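You operate a simulated robot arm through the tools that you are given. There is no shell and no other tool.

You are at the controls of a simulated two-armed robot. One attempt, no reset.

## Task
Wind the gold tape to the white stripe, key each fault on the tally and switch the light off.
Fine: light on while you wind; one press a fault, on the key of its kind; stripe at the red line; brake back on.

It is judged by the outcome, as a careful person would: the job done as asked, and still so three seconds after it is handed in. It fails if anything else is knocked over, pushed out of place, dropped, spilled or broken.

## Robot
Two 7-joint arms with two-finger parallel grippers on one trunk that stands fixed in place. Base frame: the origin is at the foot of the trunk, x ahead of it, y to its left, z up. Units: mm, degrees, N and s.
The left shoulder is at [70, 177, 1170], the right one opposite. With the tool pointing down near the work surface each hand reaches from about 300 to 740 mm from the base axis, measured 20 degrees to its own side. Payload 3.43 kg a hand.
The TCP of each hand is the grasp point between the finger pads, 30 mm short of the fingertips. In the tool frame z runs along the fingers and y along their closing line. The gripper opens to 94 mm. The fingers are 28 mm wide and 10 mm thick; the gripper's body (50 by 96 mm) begins 55 mm behind the TCP.
Orientation is that of the tool frame in the base frame, as a unit quaternion [w, x, y, z]. With the fingers straight down and closing along the base's y, the tool's x points along the base's -x, its y along +y and its z along -z.

## Interface
- The arms move only by the tool drive_tool. It takes "left_commands", "right_commands" or both (then of equal length, played together; a hand with none holds still); each is a list of rows, each an object (a shift or turn left out is 0, a gripper value left out holds the last) with "slide": the shift along the base's x, y, z in mm, a list of three; "rot": the turn, a rotation vector about the base's x, y, z in degrees, a list of three; "grip": the gripper command, from -1 (shut) to 1 (fully open), values between in proportion. In form: [{"slide": [dx, dy, dz], "rot": [ax, ay, az], "grip": grip}, ...]. A call has 1 to 20 rows; each row is the pose to reach, as a shift and turn from the pose commanded when the call began. Rows are played at 5 a second. More than 50 mm and 8.6 degrees between two rows, or a gripper value outside its range, and nothing of the call is played. A pose out of reach is approached as far as the arm can. The call stops where the force on the tool passes 60 N (or 10 N more than at its start, if that is more) or the arm is blocked; 0.2 s more then pass. The fingers move at their own pace (about 153 mm/s each) and stop on an object; they squeeze with about 43 N. The grip force told is the motor's: it shows also when the fingers shut on nothing. Time passes only in rows, and 0.2 s behind the last, so rows that repeat a pose let the fingers close. The reply holds the time, the measured pose of the TCP, the force on the tool along the base axes, the opening and the grip force, in the units named above and with some noise, with the torque about the TCP (base axes, N m) and any sound that the robot's microphone picked up, and new pictures: "views" is both (left out), scene, wrist or none (wrist: the cameras of the hands that moved).
- Cameras (640 x 400 px; columns grow to the right, rows downward): "scene" is now at [129.3, 38.5, 1482.6]; the picture's right is [0.42, -0.91, 0.00], its down [-0.55, -0.25, -0.79] and it looks along [0.72, 0.33, -0.61] (base axes); focal length 354 px, centre (320, 200). "left" rides on the left gripper at [76, -14, -102] in its tool frame; the picture's right is [0.18, 0.98, 0.00], its down [-0.75, 0.14, -0.64] and it looks along [-0.63, 0.12, 0.77] (tool axes); focal length 243 px, centre (320, 200). "right" rides on the right gripper at [76, 14, -103] in its tool frame; the picture's right is [-0.18, 0.98, 0.00], its down [-0.75, -0.14, -0.64] and it looks along [-0.63, -0.12, 0.77] (tool axes); focal length 243 px, centre (320, 200). There is no depth. A picture from a camera that has moved, and an enlarged one, comes with that camera's place and axes in the base frame and with its lens.
- move_column(by): slides the trunk up (or, below 0, down) by that many mm; the arms and the scene camera ride with it, the base frame stays. It gives what a move gives, with no picture.
- turn_head(pan, tilt): turns the head with the scene camera to pan (to the left, within 86 degrees either way) and tilt (down, from -29 to 69), counted from straight ahead of the robot. It gives what a move gives, and a new picture of the scene camera.
- inspect(camera, box): a new picture of the part [left, top, right, bottom] of that camera's present view, enlarged. No time passes.
- finish_job(): hands the job in; it is judged then, once.

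Places have to be worked out from the pictures, the camera data and where the tool is seen. Open the grippers and draw the arms clear of the work before you hand the job in, unless the task says otherwise.

The tools are called by a JSON object that holds its "fn" and its "kwargs". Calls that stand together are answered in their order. drive_tool: Moves the arms, as the interface text tells. Its arguments: {"type":"object","properties":{"left_commands":{"type":"array","items":{"type":"object","properties":{"slide":{"type":"array","items":{"type":"number"}},"rot":{"type":"array","items":{"type":"number"}},"grip":{"type":"number"}}}},"right_commands":{"type":"array","items":{"type":"object","properties":{"slide":{"type":"array","items":{"type":"number"}},"rot":{"type":"array","items":{"type":"number"}},"grip":{"type":"number"}}}},"views":{"type":"string","enum":["both","scene","wrist","none"]}},"required":[]} The other tools are called the same way: move_column (by) moves the trunk up or down; turn_head (pan, tilt) turns the head that bears the scene camera; inspect (camera, box) takes an enlarged picture of a part of a camera's view; finish_job () hands the job in.

At the start:

```text
time: 0.0
left_tcp_pos: [399.1, 449.1, 1192.5]
left_ee_rot: [0.0, -0.001, 1.0, 0.0]
left_force: [0.2, -1.0, -0.5]
left_wrist_torque: [-0.03, -0.01, -0.03]
left_width: 94.1
left_finger_force: 0.0
right_tcp_pos: [356.1, 40.3, 1277.4]
right_ee_rot: [0.0, 0.001, 1.0, 0.001]
right_force: [0.3, 0.1, 0.3]
right_wrist_torque: [-0.02, -0.03, 0.04]
right_width: 94.1
right_finger_force: 0.0
trunk travel left (down, up): [-750.0, 90.0]
head pan, tilt (commanded): [24.7, 37.4]
```

scene: 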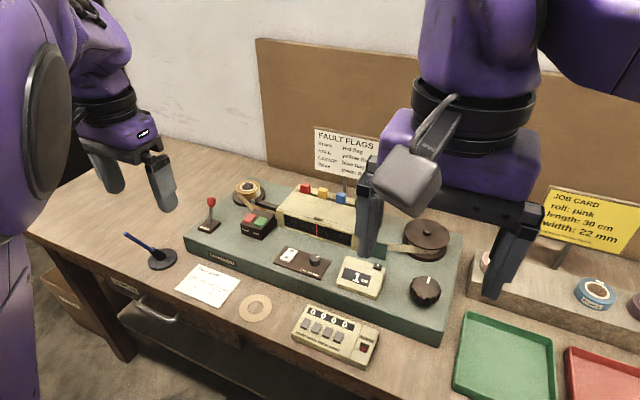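
right: 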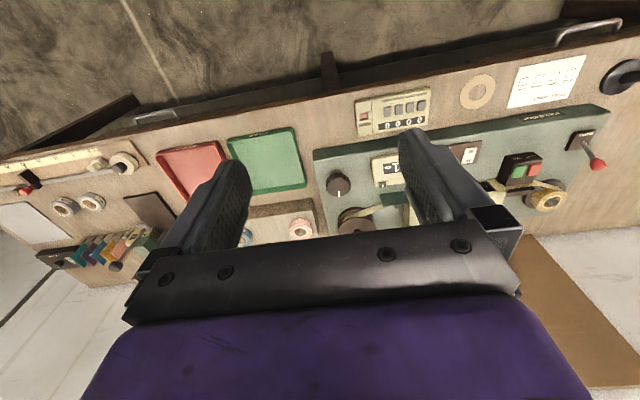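
left: 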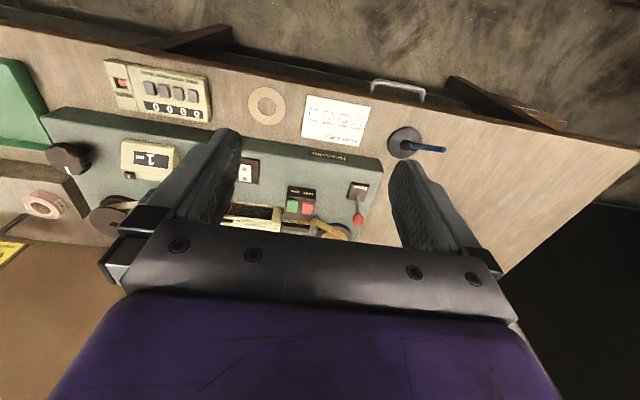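

I see a green machine with brake lever, green/red buttons, light switch, counter, knob, and a tally with four keys. First I look closer at each part.

{"fn": "inspect", "kwargs": {"camera": "scene", "box": [180, 170, 340, 270]}}

{"fn": "inspect", "kwargs": {"camera": "scene", "box": [270, 240, 460, 360]}}

{"fn": "inspect", "kwargs": {"camera": "scene", "box": [300, 115, 400, 178]}}

{"fn": "inspect", "kwargs": {"camera": "scene", "box": [160, 250, 260, 313]}}

{"fn": "inspect", "kwargs": {"camera": "left", "box": [90, 50, 380, 240]}}

```text
4.00 times, centred on (260, 220) of scene
camera zoom: at [129.3, 38.5, 1482.6], right [0.42, -0.91, 0.0], down [-0.55, -0.25, -0.79], along [0.72, 0.33, -0.61], focal length 1417 px, centre (560, 120)
```

zoom: 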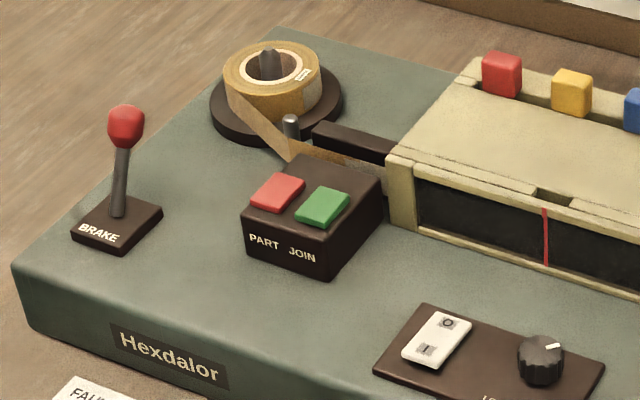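

```text
3.33 times, centred on (365, 300) of scene
camera zoom: at [129.3, 38.5, 1482.6], right [0.42, -0.91, 0.0], down [-0.55, -0.25, -0.79], along [0.72, 0.33, -0.61], focal length 1181 px, centre (170, -133)
```

zoom: 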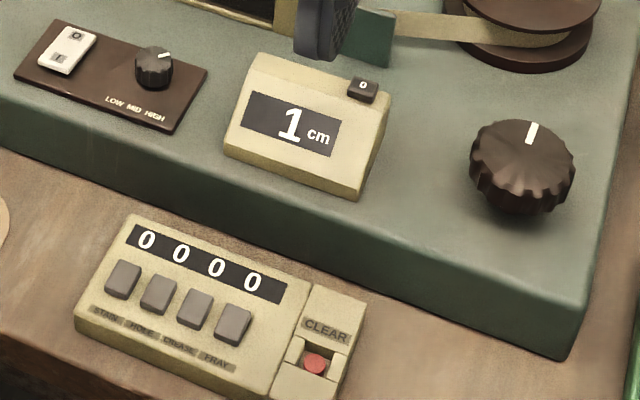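

```text
6.35 times, centred on (350, 146) of scene
camera zoom: at [129.3, 38.5, 1482.6], right [0.42, -0.91, 0.0], down [-0.55, -0.25, -0.79], along [0.72, 0.33, -0.61], focal length 2249 px, centre (130, 540)
```

zoom: 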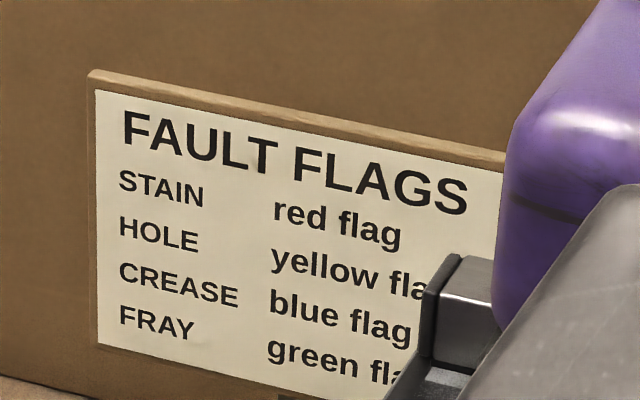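

```text
6.35 times, centred on (210, 282) of scene
camera zoom: at [129.3, 38.5, 1482.6], right [0.42, -0.91, 0.0], down [-0.55, -0.25, -0.79], along [0.72, 0.33, -0.61], focal length 2249 px, centre (1018, -318)
```

zoom: 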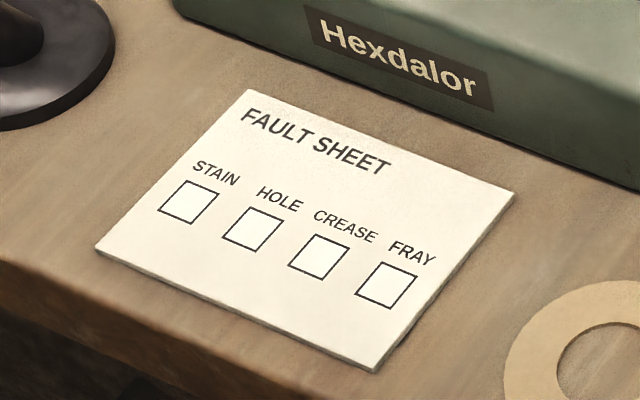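

```text
2.11 times, centred on (235, 145) of left
camera zoom: at [321.7, 433.5, 1295.8], right [-0.18, 0.98, 0.0], down [0.75, 0.14, 0.64], along [0.63, 0.12, -0.77], focal length 511 px, centre (499, 316)
```

zoom: 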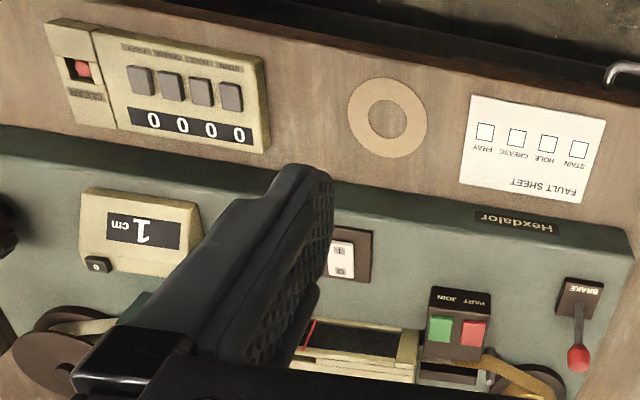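

The lever knob triangulates to about (643, 570, 951), the tally's clear button to (497, 116, 838), and the big knob to about (620, 35, 915). I move the right arm aside to see the whole machine.

{"fn": "drive_tool", "kwargs": {"right_commands": [{"slide": [0, -50, 0]}, {"slide": [0, -100, 0]}, {"slide": [0, -150, 0]}, {"slide": [0, -200, 0]}, {"slide": [0, -250, 0]}], "views": "both"}}

```text
time: 1.2
left_tcp_pos: [398.3, 447.5, 1194.9]
left_ee_rot: [0.001, 0.001, 1.0, 0.001]
left_force: [-0.1, -0.5, 0.3]
left_wrist_torque: [0.04, 0.02, -0.02]
left_width: 94.0
left_finger_force: 0.1
right_tcp_pos: [353.1, -200.3, 1277.1]
right_ee_rot: [0.002, 0.004, 1.0, 0.004]
right_force: [-0.3, 0.4, -0.5]
right_wrist_torque: [0.01, -0.01, -0.01]
right_width: 93.9
right_finger_force: 0.1
right hand out of reach, approached as far as the arm can: row 5
trunk travel left (down, up): [-750.0, 90.0]
head pan, tilt (commanded): [24.7, 37.4]
camera scene: at [128.4, 35.4, 1482.8], right [0.42, -0.91, 0.0], down [-0.55, -0.25, -0.8], along [0.72, 0.33, -0.61], focal length 354 px, centre (320, 200)
camera right: at [275.9, -188.5, 1377.9], right [0.19, 0.98, 0.01], down [0.75, -0.15, 0.64], along [0.63, -0.12, -0.77], focal length 243 px, centre (320, 200)
```

scene: 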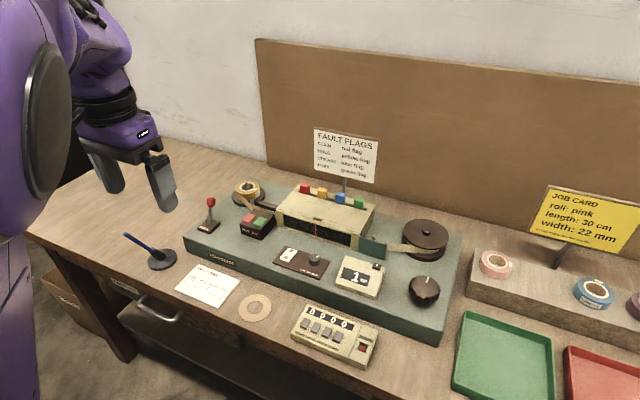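
right: 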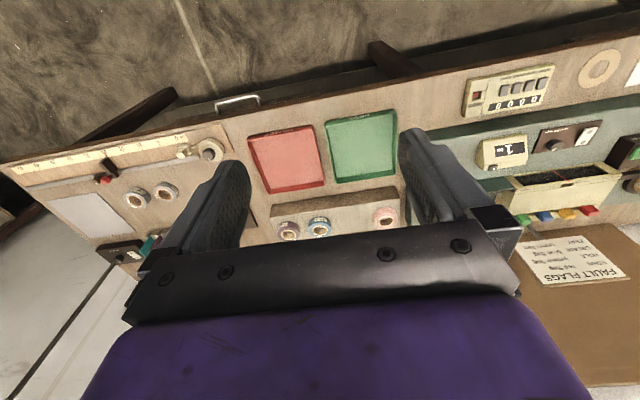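

The machine is now clear to view. I enlarge its parts.

{"fn": "inspect", "kwargs": {"camera": "scene", "box": [260, 170, 460, 295]}}

{"fn": "inspect", "kwargs": {"camera": "scene", "box": [270, 200, 370, 262]}}

{"fn": "inspect", "kwargs": {"camera": "scene", "box": [300, 115, 400, 178]}}

{"fn": "inspect", "kwargs": {"camera": "scene", "box": [280, 290, 390, 370]}}

{"fn": "inspect", "kwargs": {"camera": "right", "box": [440, 60, 640, 230]}}

```text
3.20 times, centred on (360, 232) of scene
camera zoom: at [128.4, 35.4, 1482.8], right [0.42, -0.91, 0.0], down [-0.55, -0.25, -0.8], along [0.72, 0.33, -0.61], focal length 1133 px, centre (192, 96)
```

zoom: 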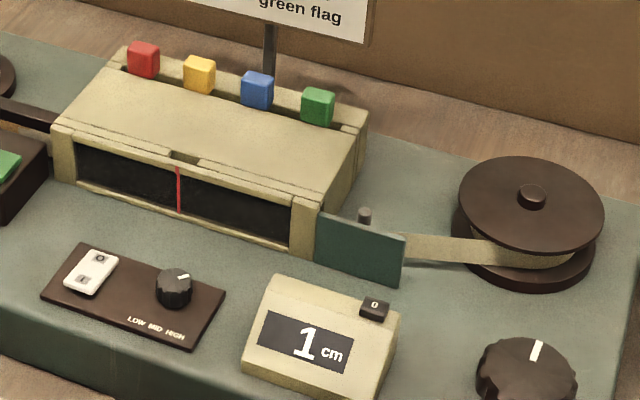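

```text
6.40 times, centred on (320, 231) of scene
camera zoom: at [128.4, 35.4, 1482.8], right [0.42, -0.91, 0.0], down [-0.55, -0.25, -0.8], along [0.72, 0.33, -0.61], focal length 2267 px, centre (320, 2)
```

zoom: 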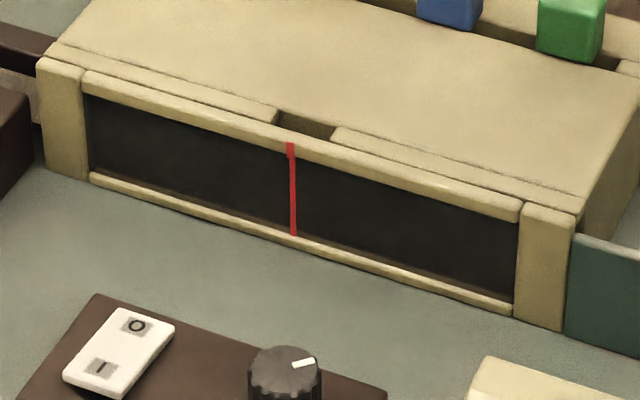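

```text
6.35 times, centred on (350, 146) of scene
camera zoom: at [128.4, 35.4, 1482.8], right [0.42, -0.91, 0.0], down [-0.55, -0.25, -0.8], along [0.72, 0.33, -0.61], focal length 2249 px, centre (130, 540)
```

zoom: 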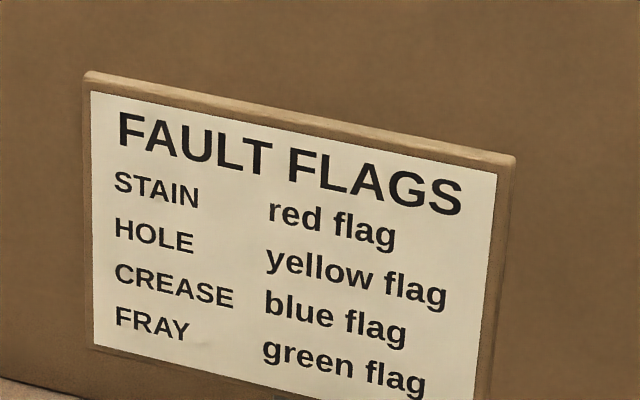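

```text
5.00 times, centred on (335, 330) of scene
camera zoom: at [128.4, 35.4, 1482.8], right [0.42, -0.91, 0.0], down [-0.55, -0.25, -0.8], along [0.72, 0.33, -0.61], focal length 1771 px, centre (245, -450)
```

zoom: 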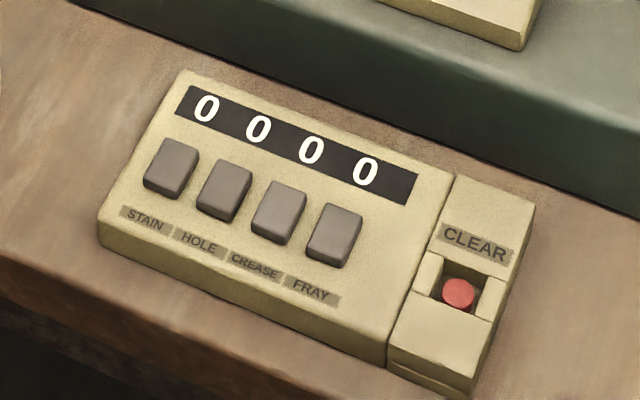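

```text
2.35 times, centred on (540, 145) of right
camera zoom: at [275.9, -188.5, 1377.9], right [0.19, 0.98, 0.01], down [0.75, -0.15, 0.64], along [0.63, -0.12, -0.77], focal length 571 px, centre (-198, 329)
```

zoom: 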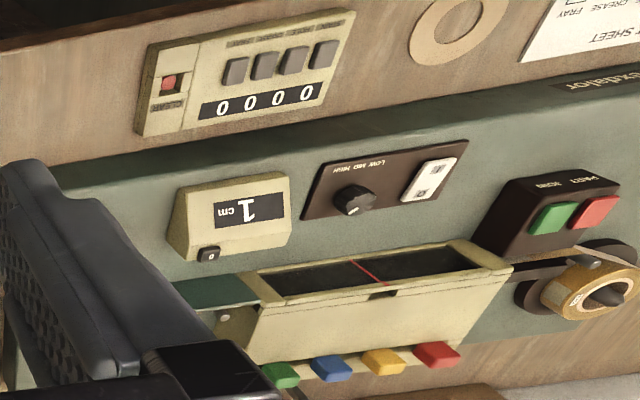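

The machine is axis-aligned with its front edge near x=566 and top at z≈880; the rocker's I side is near (607, 341, 888). I move the left hand over toward the brake lever for a close look.

{"fn": "drive_tool", "kwargs": {"left_commands": [{"slide": [40, 18, -25]}, {"slide": [80, 36, -50]}, {"slide": [120, 54, -75]}, {"slide": [160, 72, -100]}], "views": "both"}}

```text
refused: row 1 steps farther than a row can; nothing moved
```

The step was slightly over 50 mm, so I use more rows.

{"fn": "drive_tool", "kwargs": {"left_commands": [{"slide": [32, 15, -20]}, {"slide": [64, 30, -40]}, {"slide": [96, 45, -60]}, {"slide": [128, 60, -80]}, {"slide": [160, 72, -100]}], "views": "both"}}

```text
time: 2.4
left_tcp_pos: [560.1, 524.1, 1092.8]
left_ee_rot: [-0.001, 0.0, 1.0, 0.0]
left_force: [0.3, 0.1, -0.2]
left_wrist_torque: [0.0, 0.01, -0.01]
left_width: 94.1
left_finger_force: 0.0
right_tcp_pos: [355.5, -196.9, 1275.6]
right_ee_rot: [0.001, 0.004, 1.0, 0.003]
right_force: [0.4, 0.3, -1.6]
right_wrist_torque: [-0.01, -0.03, 0.0]
right_width: 94.1
right_finger_force: 0.0
trunk travel left (down, up): [-750.0, 90.0]
head pan, tilt (commanded): [24.7, 37.4]
camera scene: at [131.6, 39.9, 1482.4], right [0.42, -0.91, 0.0], down [-0.55, -0.26, -0.79], along [0.72, 0.33, -0.61], focal length 354 px, centre (320, 200)
camera left: at [482.9, 508.3, 1195.1], right [-0.18, 0.98, 0.0], down [0.75, 0.14, 0.64], along [0.63, 0.12, -0.77], focal length 243 px, centre (320, 200)
```

scene: 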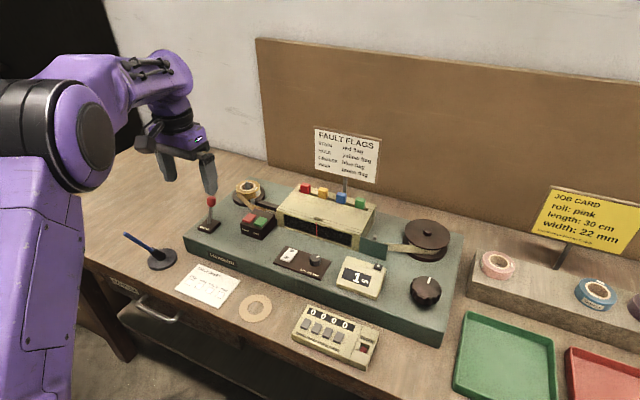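
left: 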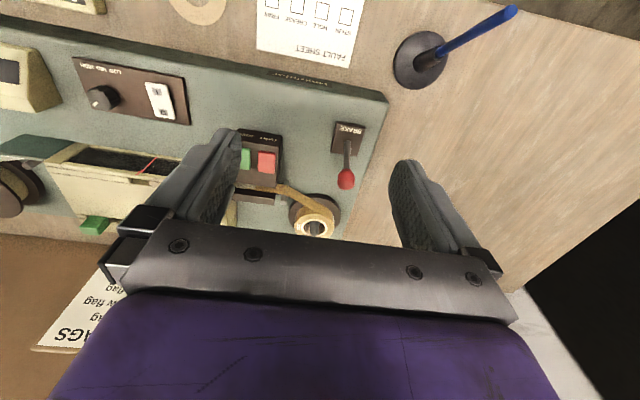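

{"fn": "inspect", "kwargs": {"camera": "left", "box": [230, 80, 410, 250]}}

{"fn": "inspect", "kwargs": {"camera": "scene", "box": [180, 170, 290, 245]}}

```text
2.35 times, centred on (320, 165) of left
camera zoom: at [482.9, 508.3, 1195.1], right [-0.18, 0.98, 0.0], down [0.75, 0.14, 0.64], along [0.63, 0.12, -0.77], focal length 571 px, centre (320, 282)
```

zoom: 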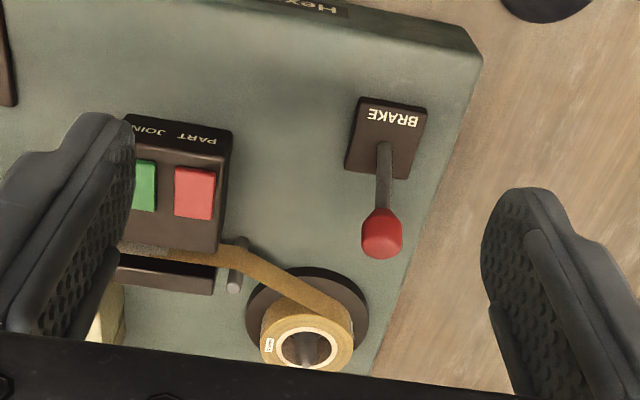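

```text
5.33 times, centred on (235, 208) of scene
camera zoom: at [131.6, 39.9, 1482.4], right [0.42, -0.91, 0.0], down [-0.55, -0.26, -0.79], along [0.72, 0.33, -0.61], focal length 1889 px, centre (773, 160)
```

zoom: 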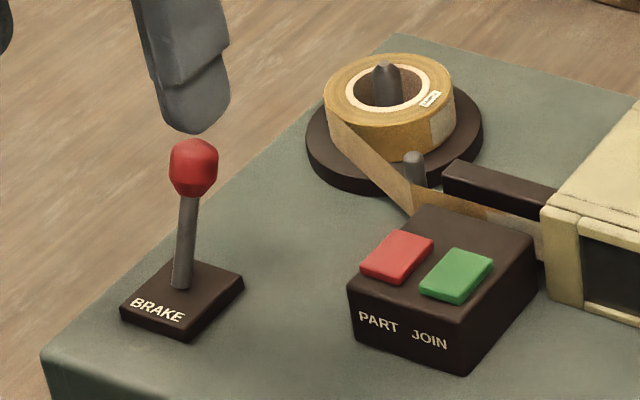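

The lever knob is at about (648, 573, 945) with its pivot near (622, 571, 897), leaning away from me. I zoom on the rocker switch from both cameras to fix its place.

{"fn": "inspect", "kwargs": {"camera": "left", "box": [60, 50, 220, 150]}}

{"fn": "inspect", "kwargs": {"camera": "scene", "box": [270, 235, 340, 279]}}

```text
4.00 times, centred on (140, 100) of left
camera zoom: at [482.9, 508.3, 1195.1], right [-0.18, 0.98, 0.0], down [0.75, 0.14, 0.64], along [0.63, 0.12, -0.77], focal length 970 px, centre (1040, 600)
```

zoom: 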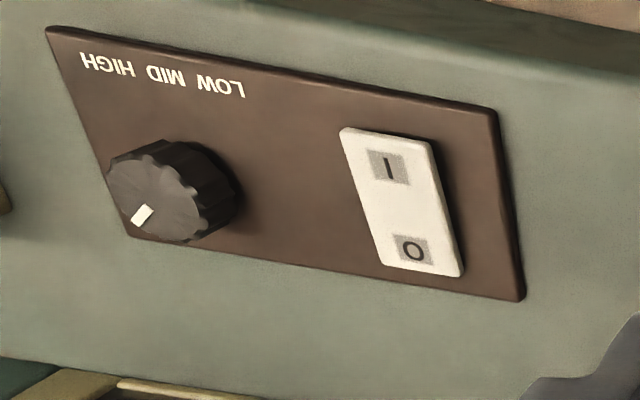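

```text
9.09 times, centred on (305, 257) of scene
camera zoom: at [131.6, 39.9, 1482.4], right [0.42, -0.91, 0.0], down [-0.55, -0.26, -0.79], along [0.72, 0.33, -0.61], focal length 3220 px, centre (456, -318)
```

zoom: 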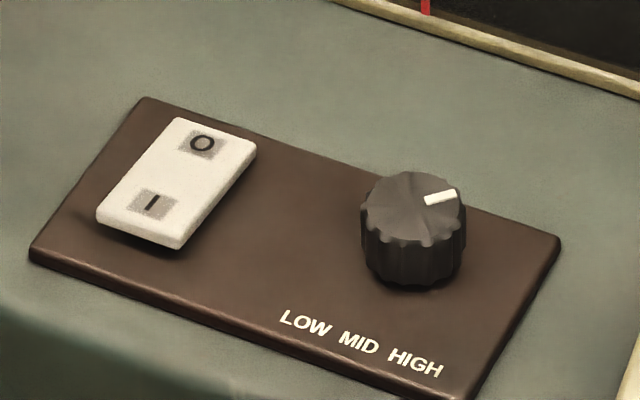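

The rocker's raised I side is at about (602, 337, 895). I shut the left fingers and bring them over it.

{"fn": "drive_tool", "kwargs": {"left_commands": [{"slide": [7, -37, -19], "grip": -1}, {"slide": [14, -75, -38], "grip": -1}, {"slide": [22, -112, -57], "grip": -1}, {"slide": [29, -150, -76], "grip": -1}, {"slide": [36, -187, -95], "grip": -1}, {"slide": [36, -187, -133], "grip": -1}, {"slide": [36, -187, -133], "grip": -1}], "views": "both"}}

```text
time: 4.0
left_tcp_pos: [594.7, 336.6, 960.2]
left_ee_rot: [0.001, 0.0, 1.0, 0.0]
left_force: [-0.5, -0.7, 0.4]
left_wrist_torque: [0.02, -0.01, -0.02]
left_width: 0.1
left_finger_force: 32.8
right_tcp_pos: [353.1, -198.0, 1277.1]
right_ee_rot: [0.002, 0.004, 1.0, 0.002]
right_force: [-0.5, -0.5, -0.2]
right_wrist_torque: [0.04, -0.01, -0.04]
right_width: 94.0
right_finger_force: 0.2
trunk travel left (down, up): [-750.0, 90.0]
head pan, tilt (commanded): [24.7, 37.4]
camera scene: at [128.8, 38.1, 1482.7], right [0.42, -0.91, 0.0], down [-0.55, -0.25, -0.79], along [0.72, 0.33, -0.61], focal length 354 px, centre (320, 200)
camera left: at [517.8, 320.2, 1061.2], right [-0.18, 0.98, 0.0], down [0.75, 0.14, 0.64], along [0.63, 0.12, -0.77], focal length 243 px, centre (320, 200)
```

scene: 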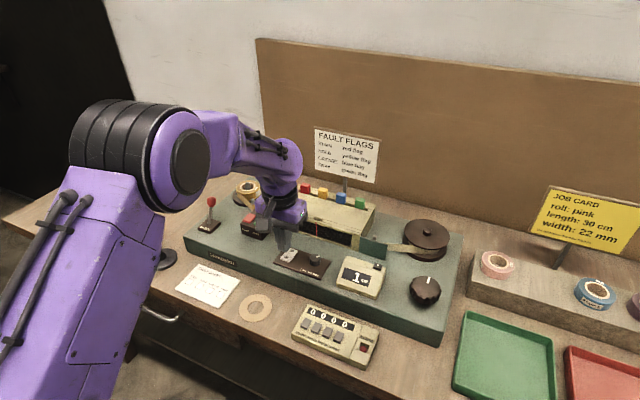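
left: 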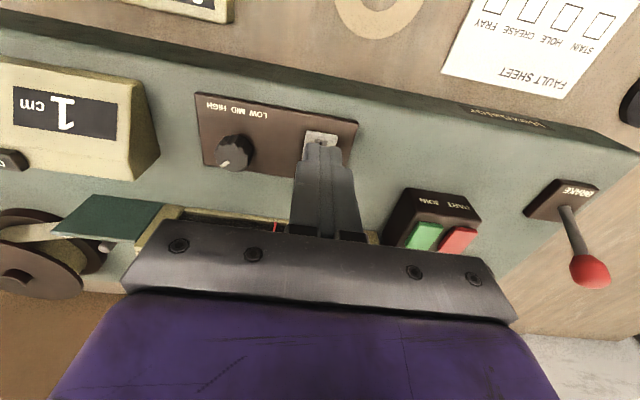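

Fingertips are above the I side. I lower in small steps, watching the force.

{"fn": "drive_tool", "kwargs": {"left_commands": [{"slide": [0, 0, -20]}, {"slide": [0, 0, -28]}, {"slide": [0, 0, -32]}, {"slide": [0, 0, -35]}, {"slide": [0, 0, -37]}], "views": "both"}}

```text
time: 5.2
left_tcp_pos: [595.6, 335.6, 924.1]
left_ee_rot: [0.0, 0.0, 1.0, 0.0]
left_force: [1.0, 0.4, 0.1]
left_wrist_torque: [0.02, 0.04, 0.0]
left_width: 0.2
left_finger_force: 33.2
right_tcp_pos: [354.6, -197.3, 1276.2]
right_ee_rot: [0.002, 0.003, 1.0, 0.003]
right_force: [-0.2, 0.3, -0.3]
right_wrist_torque: [-0.02, 0.01, -0.01]
right_width: 93.9
right_finger_force: 0.0
trunk travel left (down, up): [-750.0, 90.0]
head pan, tilt (commanded): [24.7, 37.4]
heard: click
camera scene: at [129.3, 38.2, 1482.6], right [0.42, -0.91, 0.0], down [-0.55, -0.25, -0.79], along [0.72, 0.33, -0.61], focal length 354 px, centre (320, 200)
camera left: at [517.3, 319.3, 1025.9], right [-0.18, 0.98, 0.0], down [0.75, 0.14, 0.64], along [0.63, 0.12, -0.77], focal length 243 px, centre (320, 200)
```

scene: 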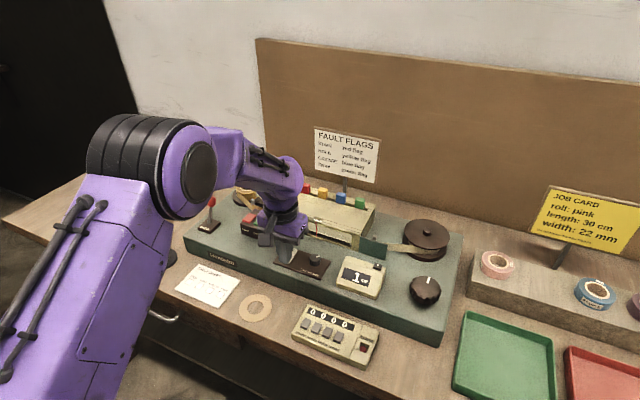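
left: 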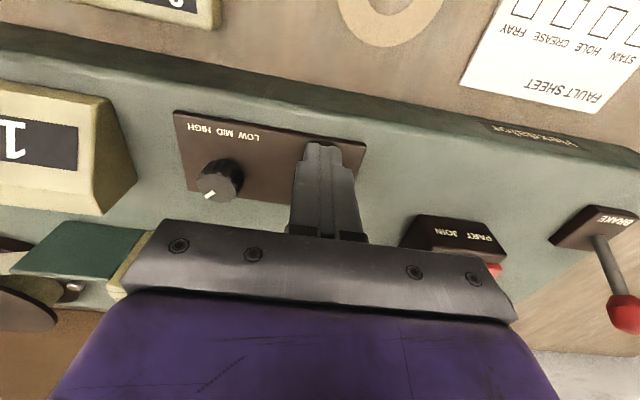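

A click was heard. I lift straight up and check the window.

{"fn": "drive_tool", "kwargs": {"left_commands": [{"slide": [0, 0, 40]}, {"slide": [0, 30, 80]}, {"slide": [-10, 75, 90]}, {"slide": [-20, 120, 100]}, {"slide": [-20, 160, 110]}], "views": "scene"}}

{"fn": "inspect", "kwargs": {"camera": "scene", "box": [265, 170, 385, 280]}}

```text
time: 6.4
left_tcp_pos: [575.3, 494.6, 1034.0]
left_ee_rot: [0.0, 0.001, 1.0, -0.001]
left_force: [0.3, 0.9, -0.7]
left_wrist_torque: [-0.03, 0.0, 0.02]
left_width: 0.0
left_finger_force: 32.9
right_tcp_pos: [352.4, -197.3, 1276.3]
right_ee_rot: [0.002, 0.004, 1.0, 0.002]
right_force: [-1.0, 1.3, -0.7]
right_wrist_torque: [-0.02, 0.01, -0.02]
right_width: 93.8
right_finger_force: 0.0
trunk travel left (down, up): [-750.0, 90.0]
head pan, tilt (commanded): [24.7, 37.4]
camera scene: at [129.4, 39.9, 1482.6], right [0.42, -0.91, 0.0], down [-0.55, -0.26, -0.79], along [0.72, 0.33, -0.61], focal length 354 px, centre (320, 200)
```

scene: 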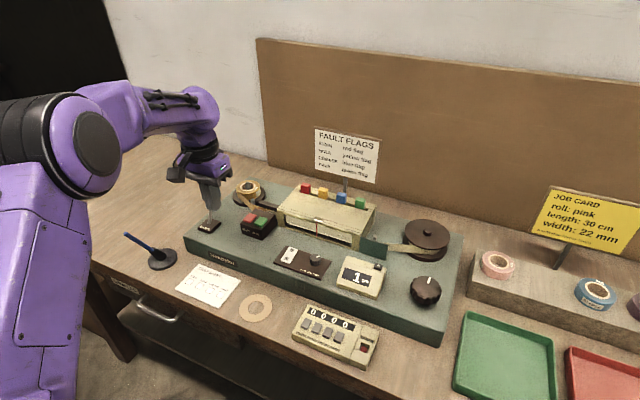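

```text
3.64 times, centred on (325, 225) of scene
camera zoom: at [129.4, 39.9, 1482.6], right [0.42, -0.91, 0.0], down [-0.55, -0.26, -0.79], along [0.72, 0.33, -0.61], focal length 1288 px, centre (302, 109)
```

zoom: 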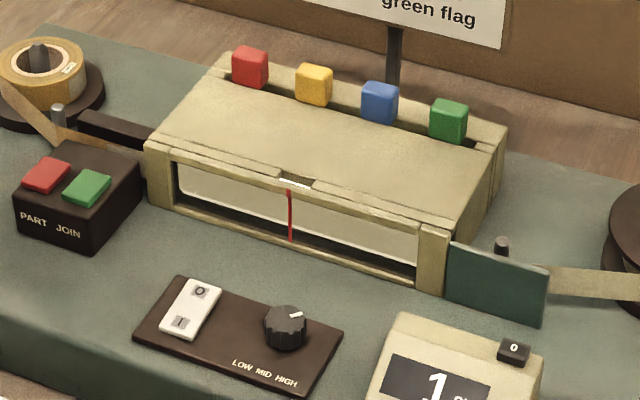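

The light is on. I take a closer look at the window and the lever with the hand near it.

{"fn": "inspect", "kwargs": {"camera": "scene", "box": [275, 208, 355, 258]}}

{"fn": "inspect", "kwargs": {"camera": "left", "box": [120, 60, 460, 270]}}

```text
8.00 times, centred on (315, 233) of scene
camera zoom: at [129.4, 39.9, 1482.6], right [0.42, -0.91, 0.0], down [-0.55, -0.26, -0.79], along [0.72, 0.33, -0.61], focal length 2834 px, centre (360, -64)
```

zoom: 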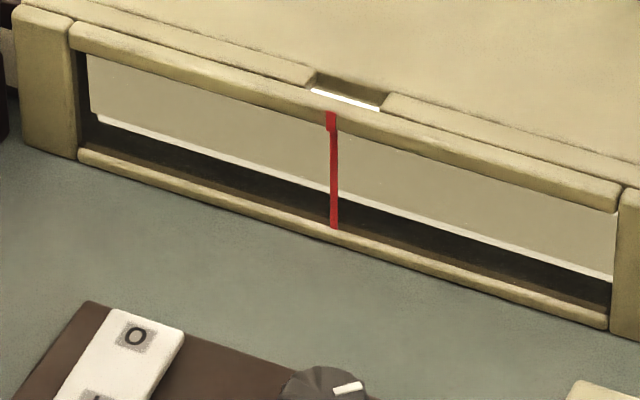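

```text
1.88 times, centred on (290, 165) of left
camera zoom: at [498.6, 478.4, 1135.0], right [-0.18, 0.98, 0.0], down [0.75, 0.14, 0.64], along [0.63, 0.12, -0.77], focal length 457 px, centre (376, 266)
```

zoom: 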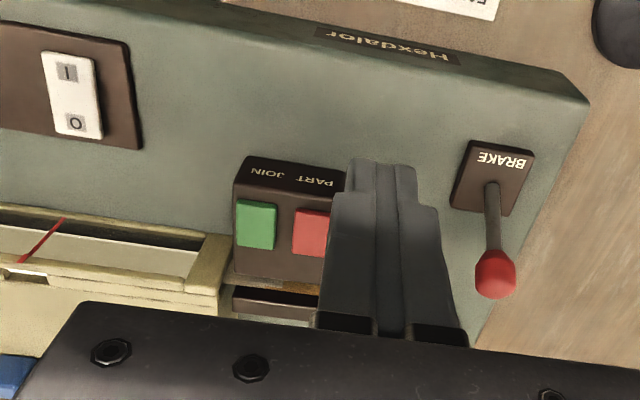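

The window shows plain tape against the lit backing. Next I open the left hand and move it above the brake knob.

{"fn": "drive_tool", "kwargs": {"left_commands": [{"slide": [18, 20, 0], "grip": 0.4}, {"slide": [36, 40, 0], "grip": 0.4}, {"slide": [54, 59, 0], "grip": 0.4}, {"slide": [73, 79, 0], "grip": 0.4}, {"slide": [73, 79, -25], "grip": 0.4}, {"slide": [73, 79, -25], "grip": 0.4}], "views": "both"}}

```text
time: 7.8
left_tcp_pos: [611.9, 556.9, 1017.5]
left_ee_rot: [0.0, 0.0, 1.0, 0.0]
left_force: [-0.6, 0.2, 0.4]
left_wrist_torque: [0.02, 0.01, -0.03]
left_width: 65.6
left_finger_force: 0.1
left hand out of reach, approached as far as the arm can: row 3, 4, 5, 6
right_tcp_pos: [353.7, -197.8, 1277.2]
right_ee_rot: [0.002, 0.003, 1.0, 0.002]
right_force: [0.6, -0.4, -0.6]
right_wrist_torque: [0.03, 0.0, 0.02]
right_width: 94.1
right_finger_force: 0.0
trunk travel left (down, up): [-750.0, 90.0]
head pan, tilt (commanded): [24.7, 37.4]
camera scene: at [129.1, 37.8, 1482.6], right [0.42, -0.91, 0.0], down [-0.55, -0.25, -0.79], along [0.72, 0.33, -0.61], focal length 354 px, centre (320, 200)
camera left: at [534.8, 541.0, 1119.1], right [-0.18, 0.98, 0.0], down [0.75, 0.14, 0.64], along [0.63, 0.12, -0.77], focal length 243 px, centre (320, 200)
```

scene: 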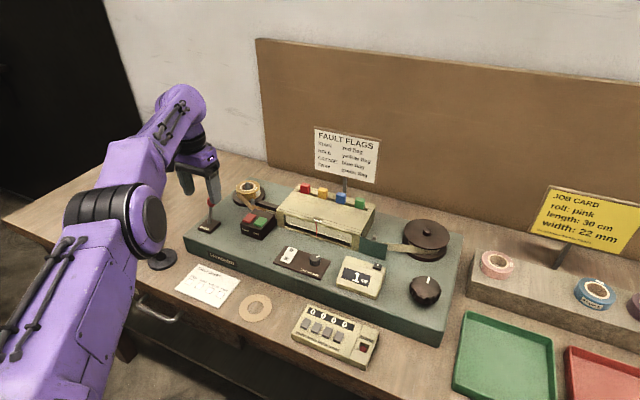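
left: 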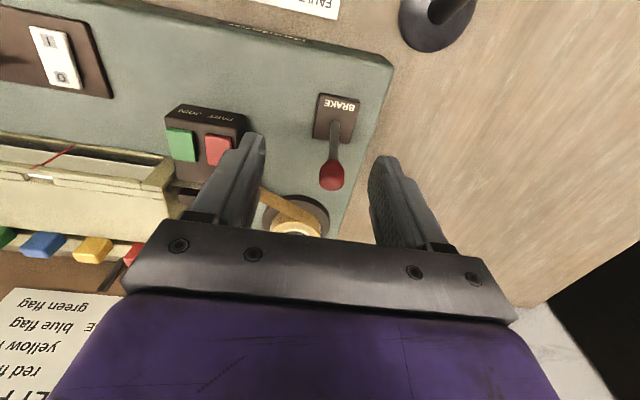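

The lever is beyond straight-down reach (arm stops near x=612). I tilt the left tool forward so the fingers point out and down, which extends reach.

{"fn": "drive_tool", "kwargs": {"left_commands": [{"rot": [0, -8, 0]}, {"rot": [0, -16, 0]}, {"rot": [0, -24, 0]}, {"rot": [0, -32, 0]}, {"rot": [0, -32, 0]}], "views": "both"}}

```text
time: 9.0
left_tcp_pos: [611.4, 558.1, 1015.1]
left_ee_rot: [0.277, 0.0, 0.961, 0.002]
left_force: [0.2, 0.0, -0.8]
left_wrist_torque: [0.01, -0.03, -0.01]
left_width: 65.6
left_finger_force: 0.0
right_tcp_pos: [353.8, -199.0, 1276.3]
right_ee_rot: [0.001, 0.003, 1.0, 0.002]
right_force: [-0.1, -0.2, -0.2]
right_wrist_torque: [-0.01, 0.0, 0.03]
right_width: 94.1
right_finger_force: 0.0
trunk travel left (down, up): [-750.0, 90.0]
head pan, tilt (commanded): [24.7, 37.4]
camera scene: at [130.0, 38.0, 1482.5], right [0.42, -0.91, 0.0], down [-0.55, -0.25, -0.79], along [0.72, 0.33, -0.61], focal length 354 px, centre (320, 200)
camera left: at [491.7, 541.8, 1061.5], right [-0.16, 0.98, -0.1], down [0.3, 0.14, 0.94], along [0.94, 0.12, -0.31], focal length 243 px, centre (320, 200)
```

scene: 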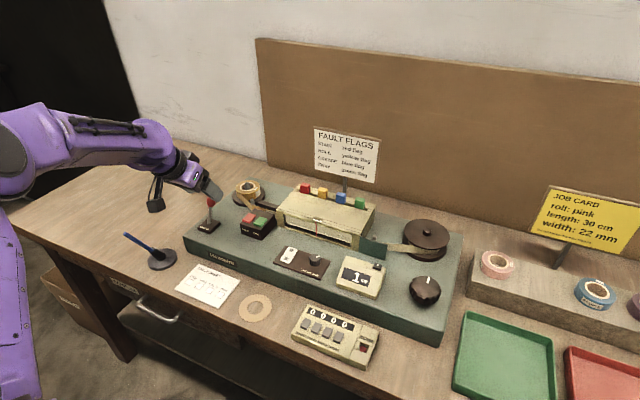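
left: 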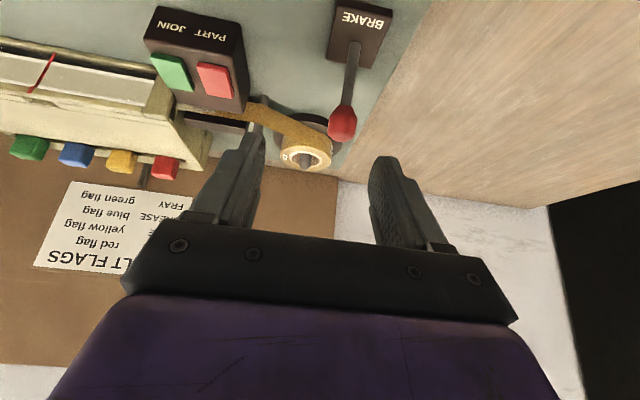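

The commanded pose reset to the reached one, and the ball re-triangulates to the same place. I advance along the tool direction to put the ball between the pads.

{"fn": "drive_tool", "kwargs": {"left_commands": [{"slide": [0, 15, 0]}, {"slide": [18, 15, -34]}, {"slide": [30, 15, -56]}, {"slide": [37, 15, -70]}, {"slide": [37, 15, -70]}], "views": "both"}}

{"fn": "inspect", "kwargs": {"camera": "left", "box": [200, 20, 460, 180]}}

{"fn": "inspect", "kwargs": {"camera": "scene", "box": [160, 160, 270, 240]}}

```text
time: 10.2
left_tcp_pos: [647.6, 574.6, 945.0]
left_ee_rot: [0.276, 0.0, 0.961, -0.001]
left_force: [0.3, 0.2, -0.6]
left_wrist_torque: [-0.02, 0.0, -0.02]
left_width: 65.9
left_finger_force: 0.0
right_tcp_pos: [354.5, -198.4, 1276.1]
right_ee_rot: [0.002, 0.004, 1.0, 0.003]
right_force: [0.7, 0.4, -0.4]
right_wrist_torque: [-0.03, 0.0, -0.02]
right_width: 93.7
right_finger_force: 0.1
trunk travel left (down, up): [-750.0, 90.0]
head pan, tilt (commanded): [24.7, 37.4]
camera scene: at [129.6, 38.3, 1482.6], right [0.42, -0.91, 0.0], down [-0.55, -0.25, -0.79], along [0.72, 0.33, -0.61], focal length 354 px, centre (320, 200)
camera left: at [528.4, 557.2, 991.9], right [-0.16, 0.98, -0.1], down [0.3, 0.14, 0.94], along [0.94, 0.12, -0.32], focal length 243 px, centre (320, 200)
```

scene: 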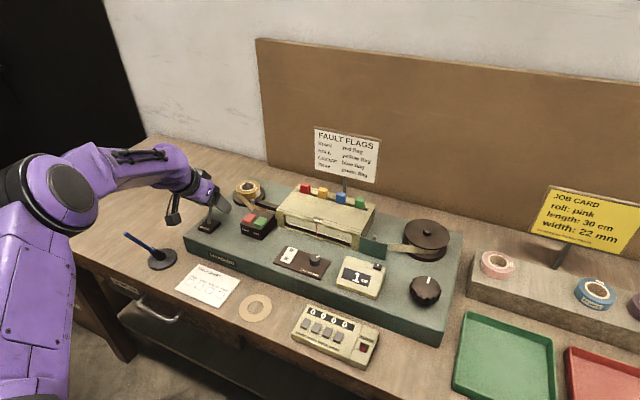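
left: 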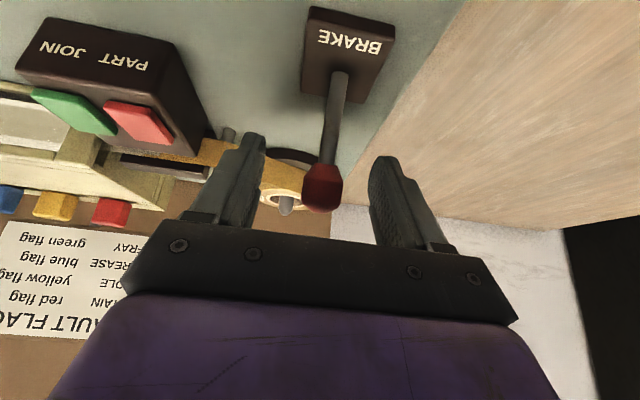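

```text
2.46 times, centred on (330, 100) of left
camera zoom: at [528.4, 557.2, 991.9], right [-0.16, 0.98, -0.1], down [0.3, 0.14, 0.94], along [0.94, 0.12, -0.32], focal length 597 px, centre (295, 446)
```

zoom: 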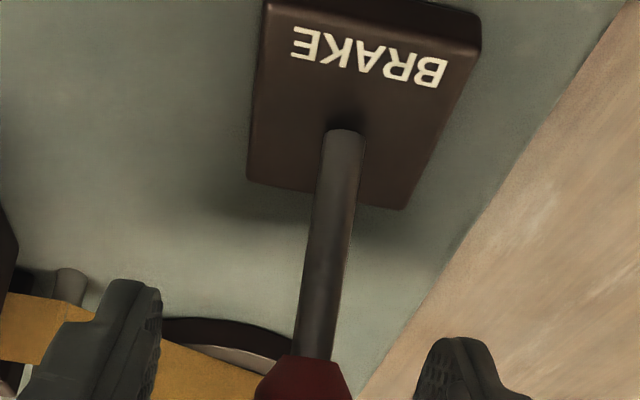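

```text
5.00 times, centred on (215, 200) of scene
camera zoom: at [129.6, 38.3, 1482.6], right [0.42, -0.91, 0.0], down [-0.55, -0.25, -0.79], along [0.72, 0.33, -0.61], focal length 1771 px, centre (845, 200)
```

zoom: 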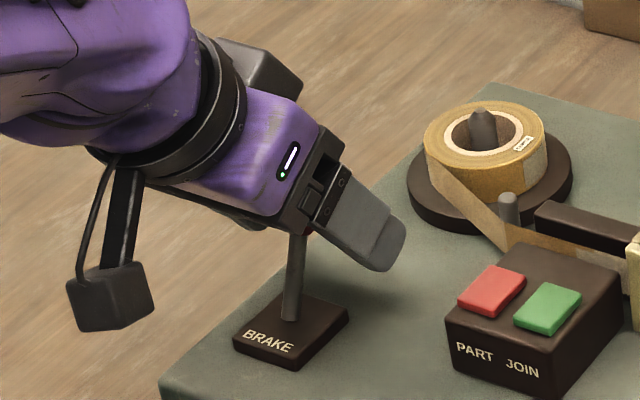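

The ball sits between the pads. I close on it.

{"fn": "drive_tool", "kwargs": {"left_commands": [{"grip": -0.4}, {"grip": -1}, {"grip": -1}, {"grip": -1}], "views": "wrist"}}

```text
time: 11.2
left_tcp_pos: [648.4, 574.7, 946.7]
left_ee_rot: [0.277, -0.001, 0.961, 0.0]
left_force: [1.3, 7.7, 4.6]
left_wrist_torque: [-0.03, -0.01, 0.08]
left_width: 22.5
left_finger_force: 44.7
right_tcp_pos: [353.8, -197.3, 1277.4]
right_ee_rot: [0.002, 0.003, 1.0, 0.004]
right_force: [0.3, 0.0, 1.1]
right_wrist_torque: [0.02, 0.01, -0.01]
right_width: 94.1
right_finger_force: 0.0
trunk travel left (down, up): [-750.0, 90.0]
head pan, tilt (commanded): [24.7, 37.4]
camera left: at [527.8, 558.6, 992.1], right [-0.16, 0.98, -0.1], down [0.3, 0.14, 0.94], along [0.94, 0.12, -0.31], focal length 243 px, centre (320, 200)
```

left: 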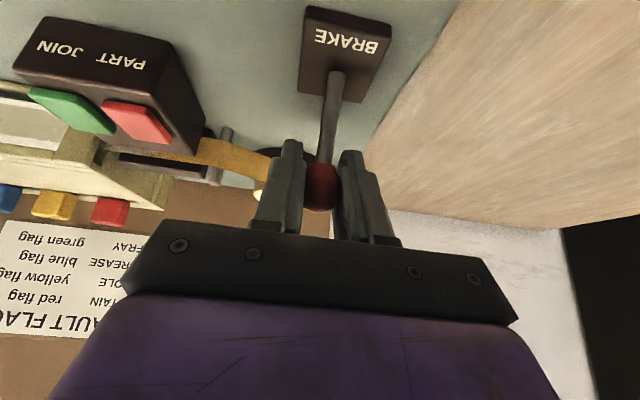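

The ball is gripped (22.5 mm). I pull it toward me along its arc in small steps, watching the force.

{"fn": "drive_tool", "kwargs": {"left_commands": [{"slide": [-6, 0, 2.5]}, {"slide": [-12, 0, 4.6]}, {"slide": [-19, 0, 6]}, {"slide": [-26, 0, 6.5]}], "views": "both"}}

```text
time: 12.2
left_tcp_pos: [626.0, 575.8, 953.0]
left_ee_rot: [0.276, -0.001, 0.961, 0.001]
left_force: [22.1, 11.1, 9.7]
left_wrist_torque: [-0.07, -1.33, 0.06]
left_width: 24.0
left_finger_force: 45.2
right_tcp_pos: [357.2, -198.4, 1275.0]
right_ee_rot: [0.0, 0.003, 1.0, 0.002]
right_force: [0.4, 0.9, 0.3]
right_wrist_torque: [0.01, 0.0, -0.01]
right_width: 94.0
right_finger_force: 0.1
trunk travel left (down, up): [-750.0, 90.0]
head pan, tilt (commanded): [24.7, 37.4]
camera scene: at [132.4, 39.0, 1482.4], right [0.42, -0.91, 0.0], down [-0.55, -0.25, -0.79], along [0.72, 0.33, -0.61], focal length 354 px, centre (320, 200)
camera left: at [504.9, 558.6, 997.7], right [-0.16, 0.98, -0.1], down [0.3, 0.14, 0.94], along [0.94, 0.12, -0.31], focal length 243 px, centre (320, 200)
```

scene: 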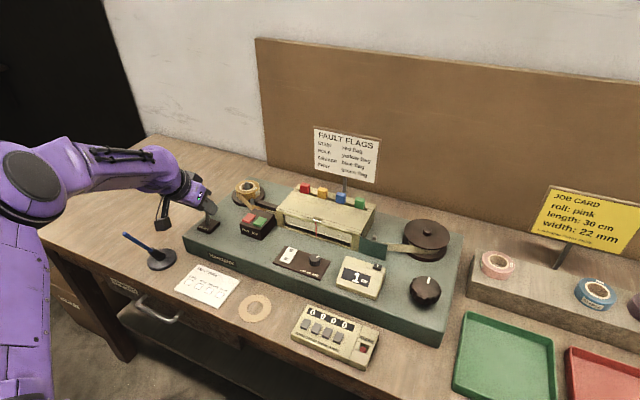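
left: 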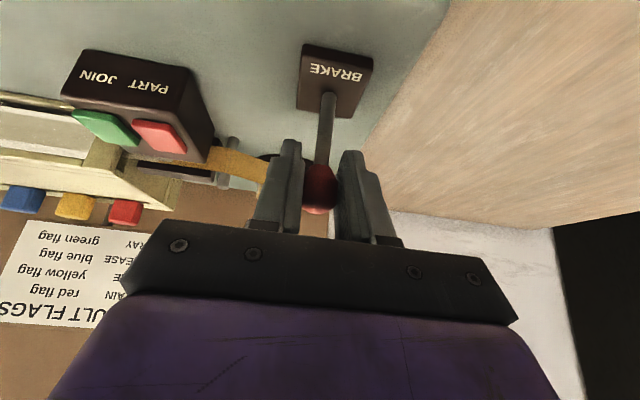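

The lever follows with about 22 N. I keep pulling along the arc.

{"fn": "drive_tool", "kwargs": {"left_commands": [{"slide": [-7, 0, -0.5]}, {"slide": [-14, 0, -2]}, {"slide": [-20, 0, -4]}, {"slide": [-26, 0, -7]}], "views": "both"}}

```text
time: 13.2
left_tcp_pos: [594.6, 574.4, 944.6]
left_ee_rot: [0.274, -0.001, 0.962, 0.0]
left_force: [0.0, 9.4, 10.2]
left_wrist_torque: [0.14, -0.29, 0.26]
left_width: 7.8
left_finger_force: 41.6
right_tcp_pos: [351.9, -195.6, 1277.1]
right_ee_rot: [0.002, 0.003, 1.0, 0.003]
right_force: [-0.4, -0.6, 0.3]
right_wrist_torque: [0.01, -0.02, 0.03]
right_width: 93.9
right_finger_force: 0.0
trunk travel left (down, up): [-750.0, 90.0]
head pan, tilt (commanded): [24.7, 37.4]
camera scene: at [127.0, 39.6, 1482.8], right [0.42, -0.91, 0.0], down [-0.55, -0.26, -0.8], along [0.72, 0.33, -0.61], focal length 354 px, centre (320, 200)
camera left: at [474.2, 558.7, 990.2], right [-0.16, 0.98, -0.1], down [0.3, 0.14, 0.94], along [0.94, 0.12, -0.32], focal length 243 px, centre (320, 200)
```

scene: 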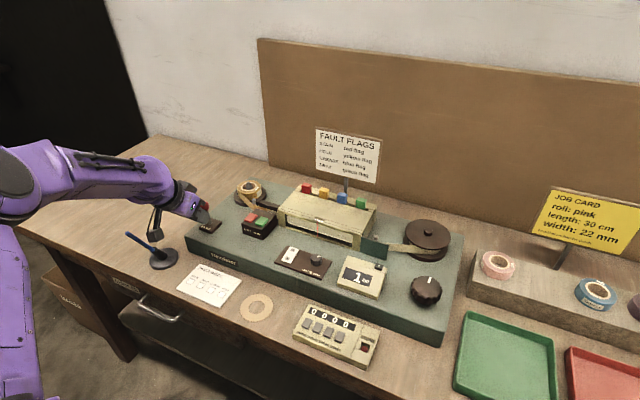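
left: 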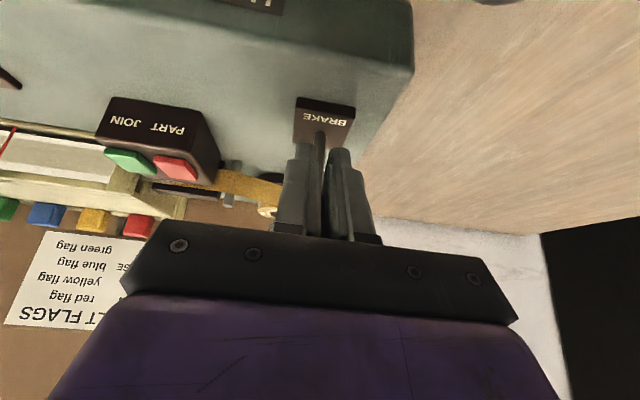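

The opening dropped to 7.8 mm, so the pads slid onto the stem. I look closely.

{"fn": "inspect", "kwargs": {"camera": "left", "box": [250, 60, 410, 240]}}

{"fn": "inspect", "kwargs": {"camera": "scene", "box": [160, 170, 270, 250]}}

```text
2.22 times, centred on (330, 150) of left
camera zoom: at [474.2, 558.7, 990.2], right [-0.16, 0.98, -0.1], down [0.3, 0.14, 0.94], along [0.94, 0.12, -0.32], focal length 539 px, centre (298, 311)
```

zoom: 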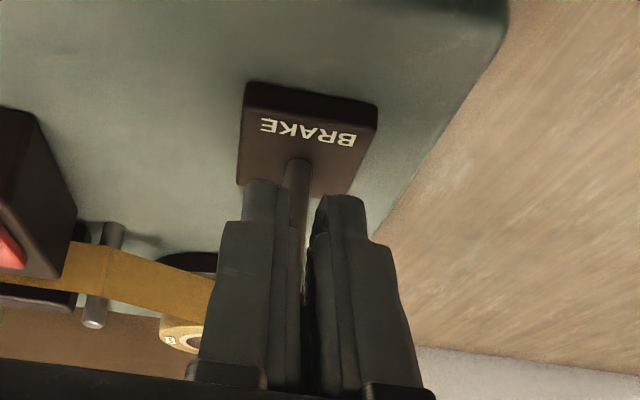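

```text
5.00 times, centred on (215, 210) of scene
camera zoom: at [127.0, 39.6, 1482.8], right [0.42, -0.91, 0.0], down [-0.55, -0.26, -0.8], along [0.72, 0.33, -0.61], focal length 1771 px, centre (845, 150)
```

zoom: 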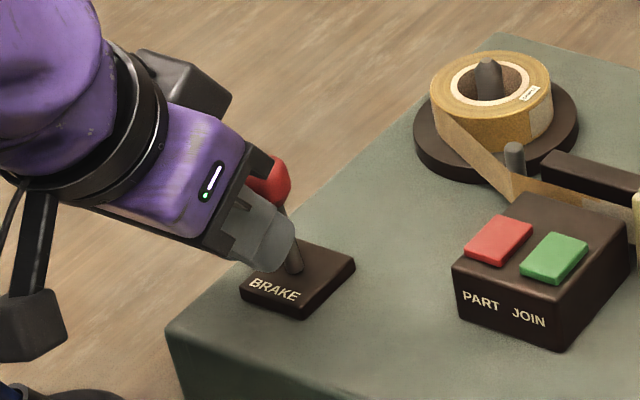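

The pads slid below the ball onto the stem; the ball is now above and beyond the fingers. I open and draw back to see where the lever rests.

{"fn": "drive_tool", "kwargs": {"left_commands": [{"grip": 0.3}, {"grip": 0.3}, {"slide": [-12, 0, 20], "grip": 0.3}, {"slide": [-24, 0, 45], "grip": 0.3}, {"slide": [-36, 0, 70], "grip": 0.3}], "views": "both"}}

{"fn": "inspect", "kwargs": {"camera": "left", "box": [240, 20, 440, 180]}}

{"fn": "inspect", "kwargs": {"camera": "scene", "box": [160, 170, 270, 250]}}

```text
time: 14.4
left_tcp_pos: [560.0, 575.4, 1015.5]
left_ee_rot: [0.276, 0.001, 0.961, 0.0]
left_force: [-0.6, -0.1, -0.4]
left_wrist_torque: [0.02, -0.03, 0.01]
left_width: 61.1
left_finger_force: 0.1
right_tcp_pos: [352.6, -199.0, 1276.9]
right_ee_rot: [0.002, 0.003, 1.0, 0.003]
right_force: [0.5, 0.7, 0.5]
right_wrist_torque: [0.02, 0.0, 0.0]
right_width: 94.2
right_finger_force: 0.1
trunk travel left (down, up): [-750.0, 90.0]
head pan, tilt (commanded): [24.7, 37.4]
camera scene: at [128.1, 38.1, 1482.7], right [0.42, -0.91, 0.0], down [-0.55, -0.25, -0.79], along [0.72, 0.33, -0.61], focal length 354 px, centre (320, 200)
camera left: at [439.5, 558.1, 1062.2], right [-0.16, 0.98, -0.1], down [0.3, 0.14, 0.94], along [0.94, 0.12, -0.32], focal length 243 px, centre (320, 200)
```

scene: 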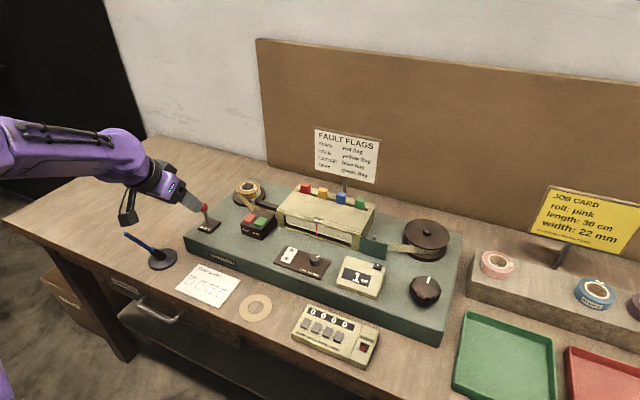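
left: 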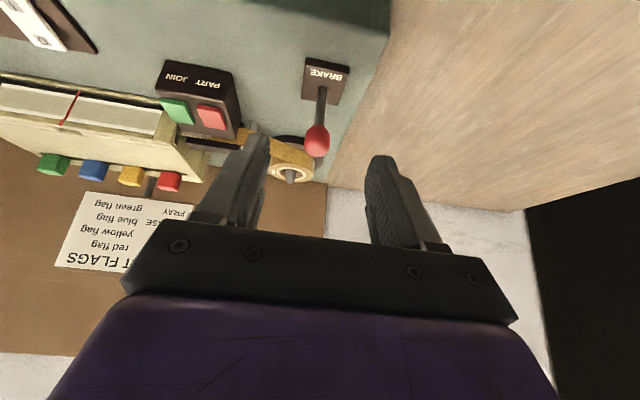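

```text
2.50 times, centred on (340, 100) of left
camera zoom: at [439.5, 558.1, 1062.2], right [-0.16, 0.98, -0.1], down [0.3, 0.14, 0.94], along [0.94, 0.12, -0.32], focal length 606 px, centre (270, 450)
```

zoom: 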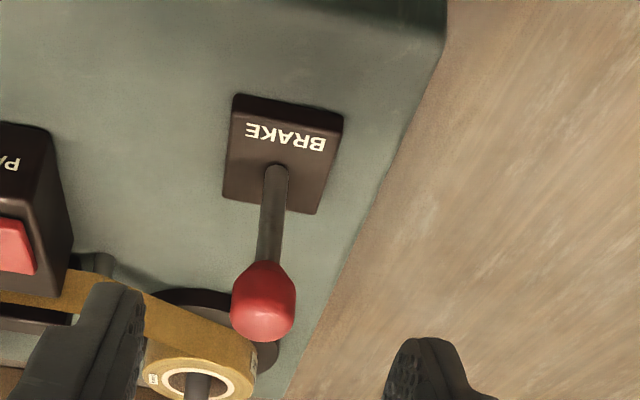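

```text
5.00 times, centred on (215, 210) of scene
camera zoom: at [128.1, 38.1, 1482.7], right [0.42, -0.91, 0.0], down [-0.55, -0.25, -0.79], along [0.72, 0.33, -0.61], focal length 1771 px, centre (845, 150)
```

zoom: 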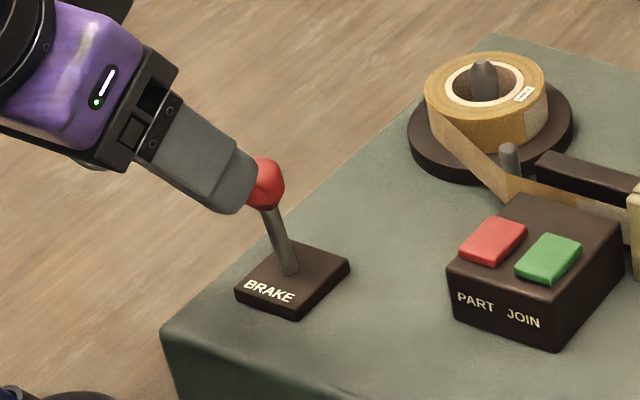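

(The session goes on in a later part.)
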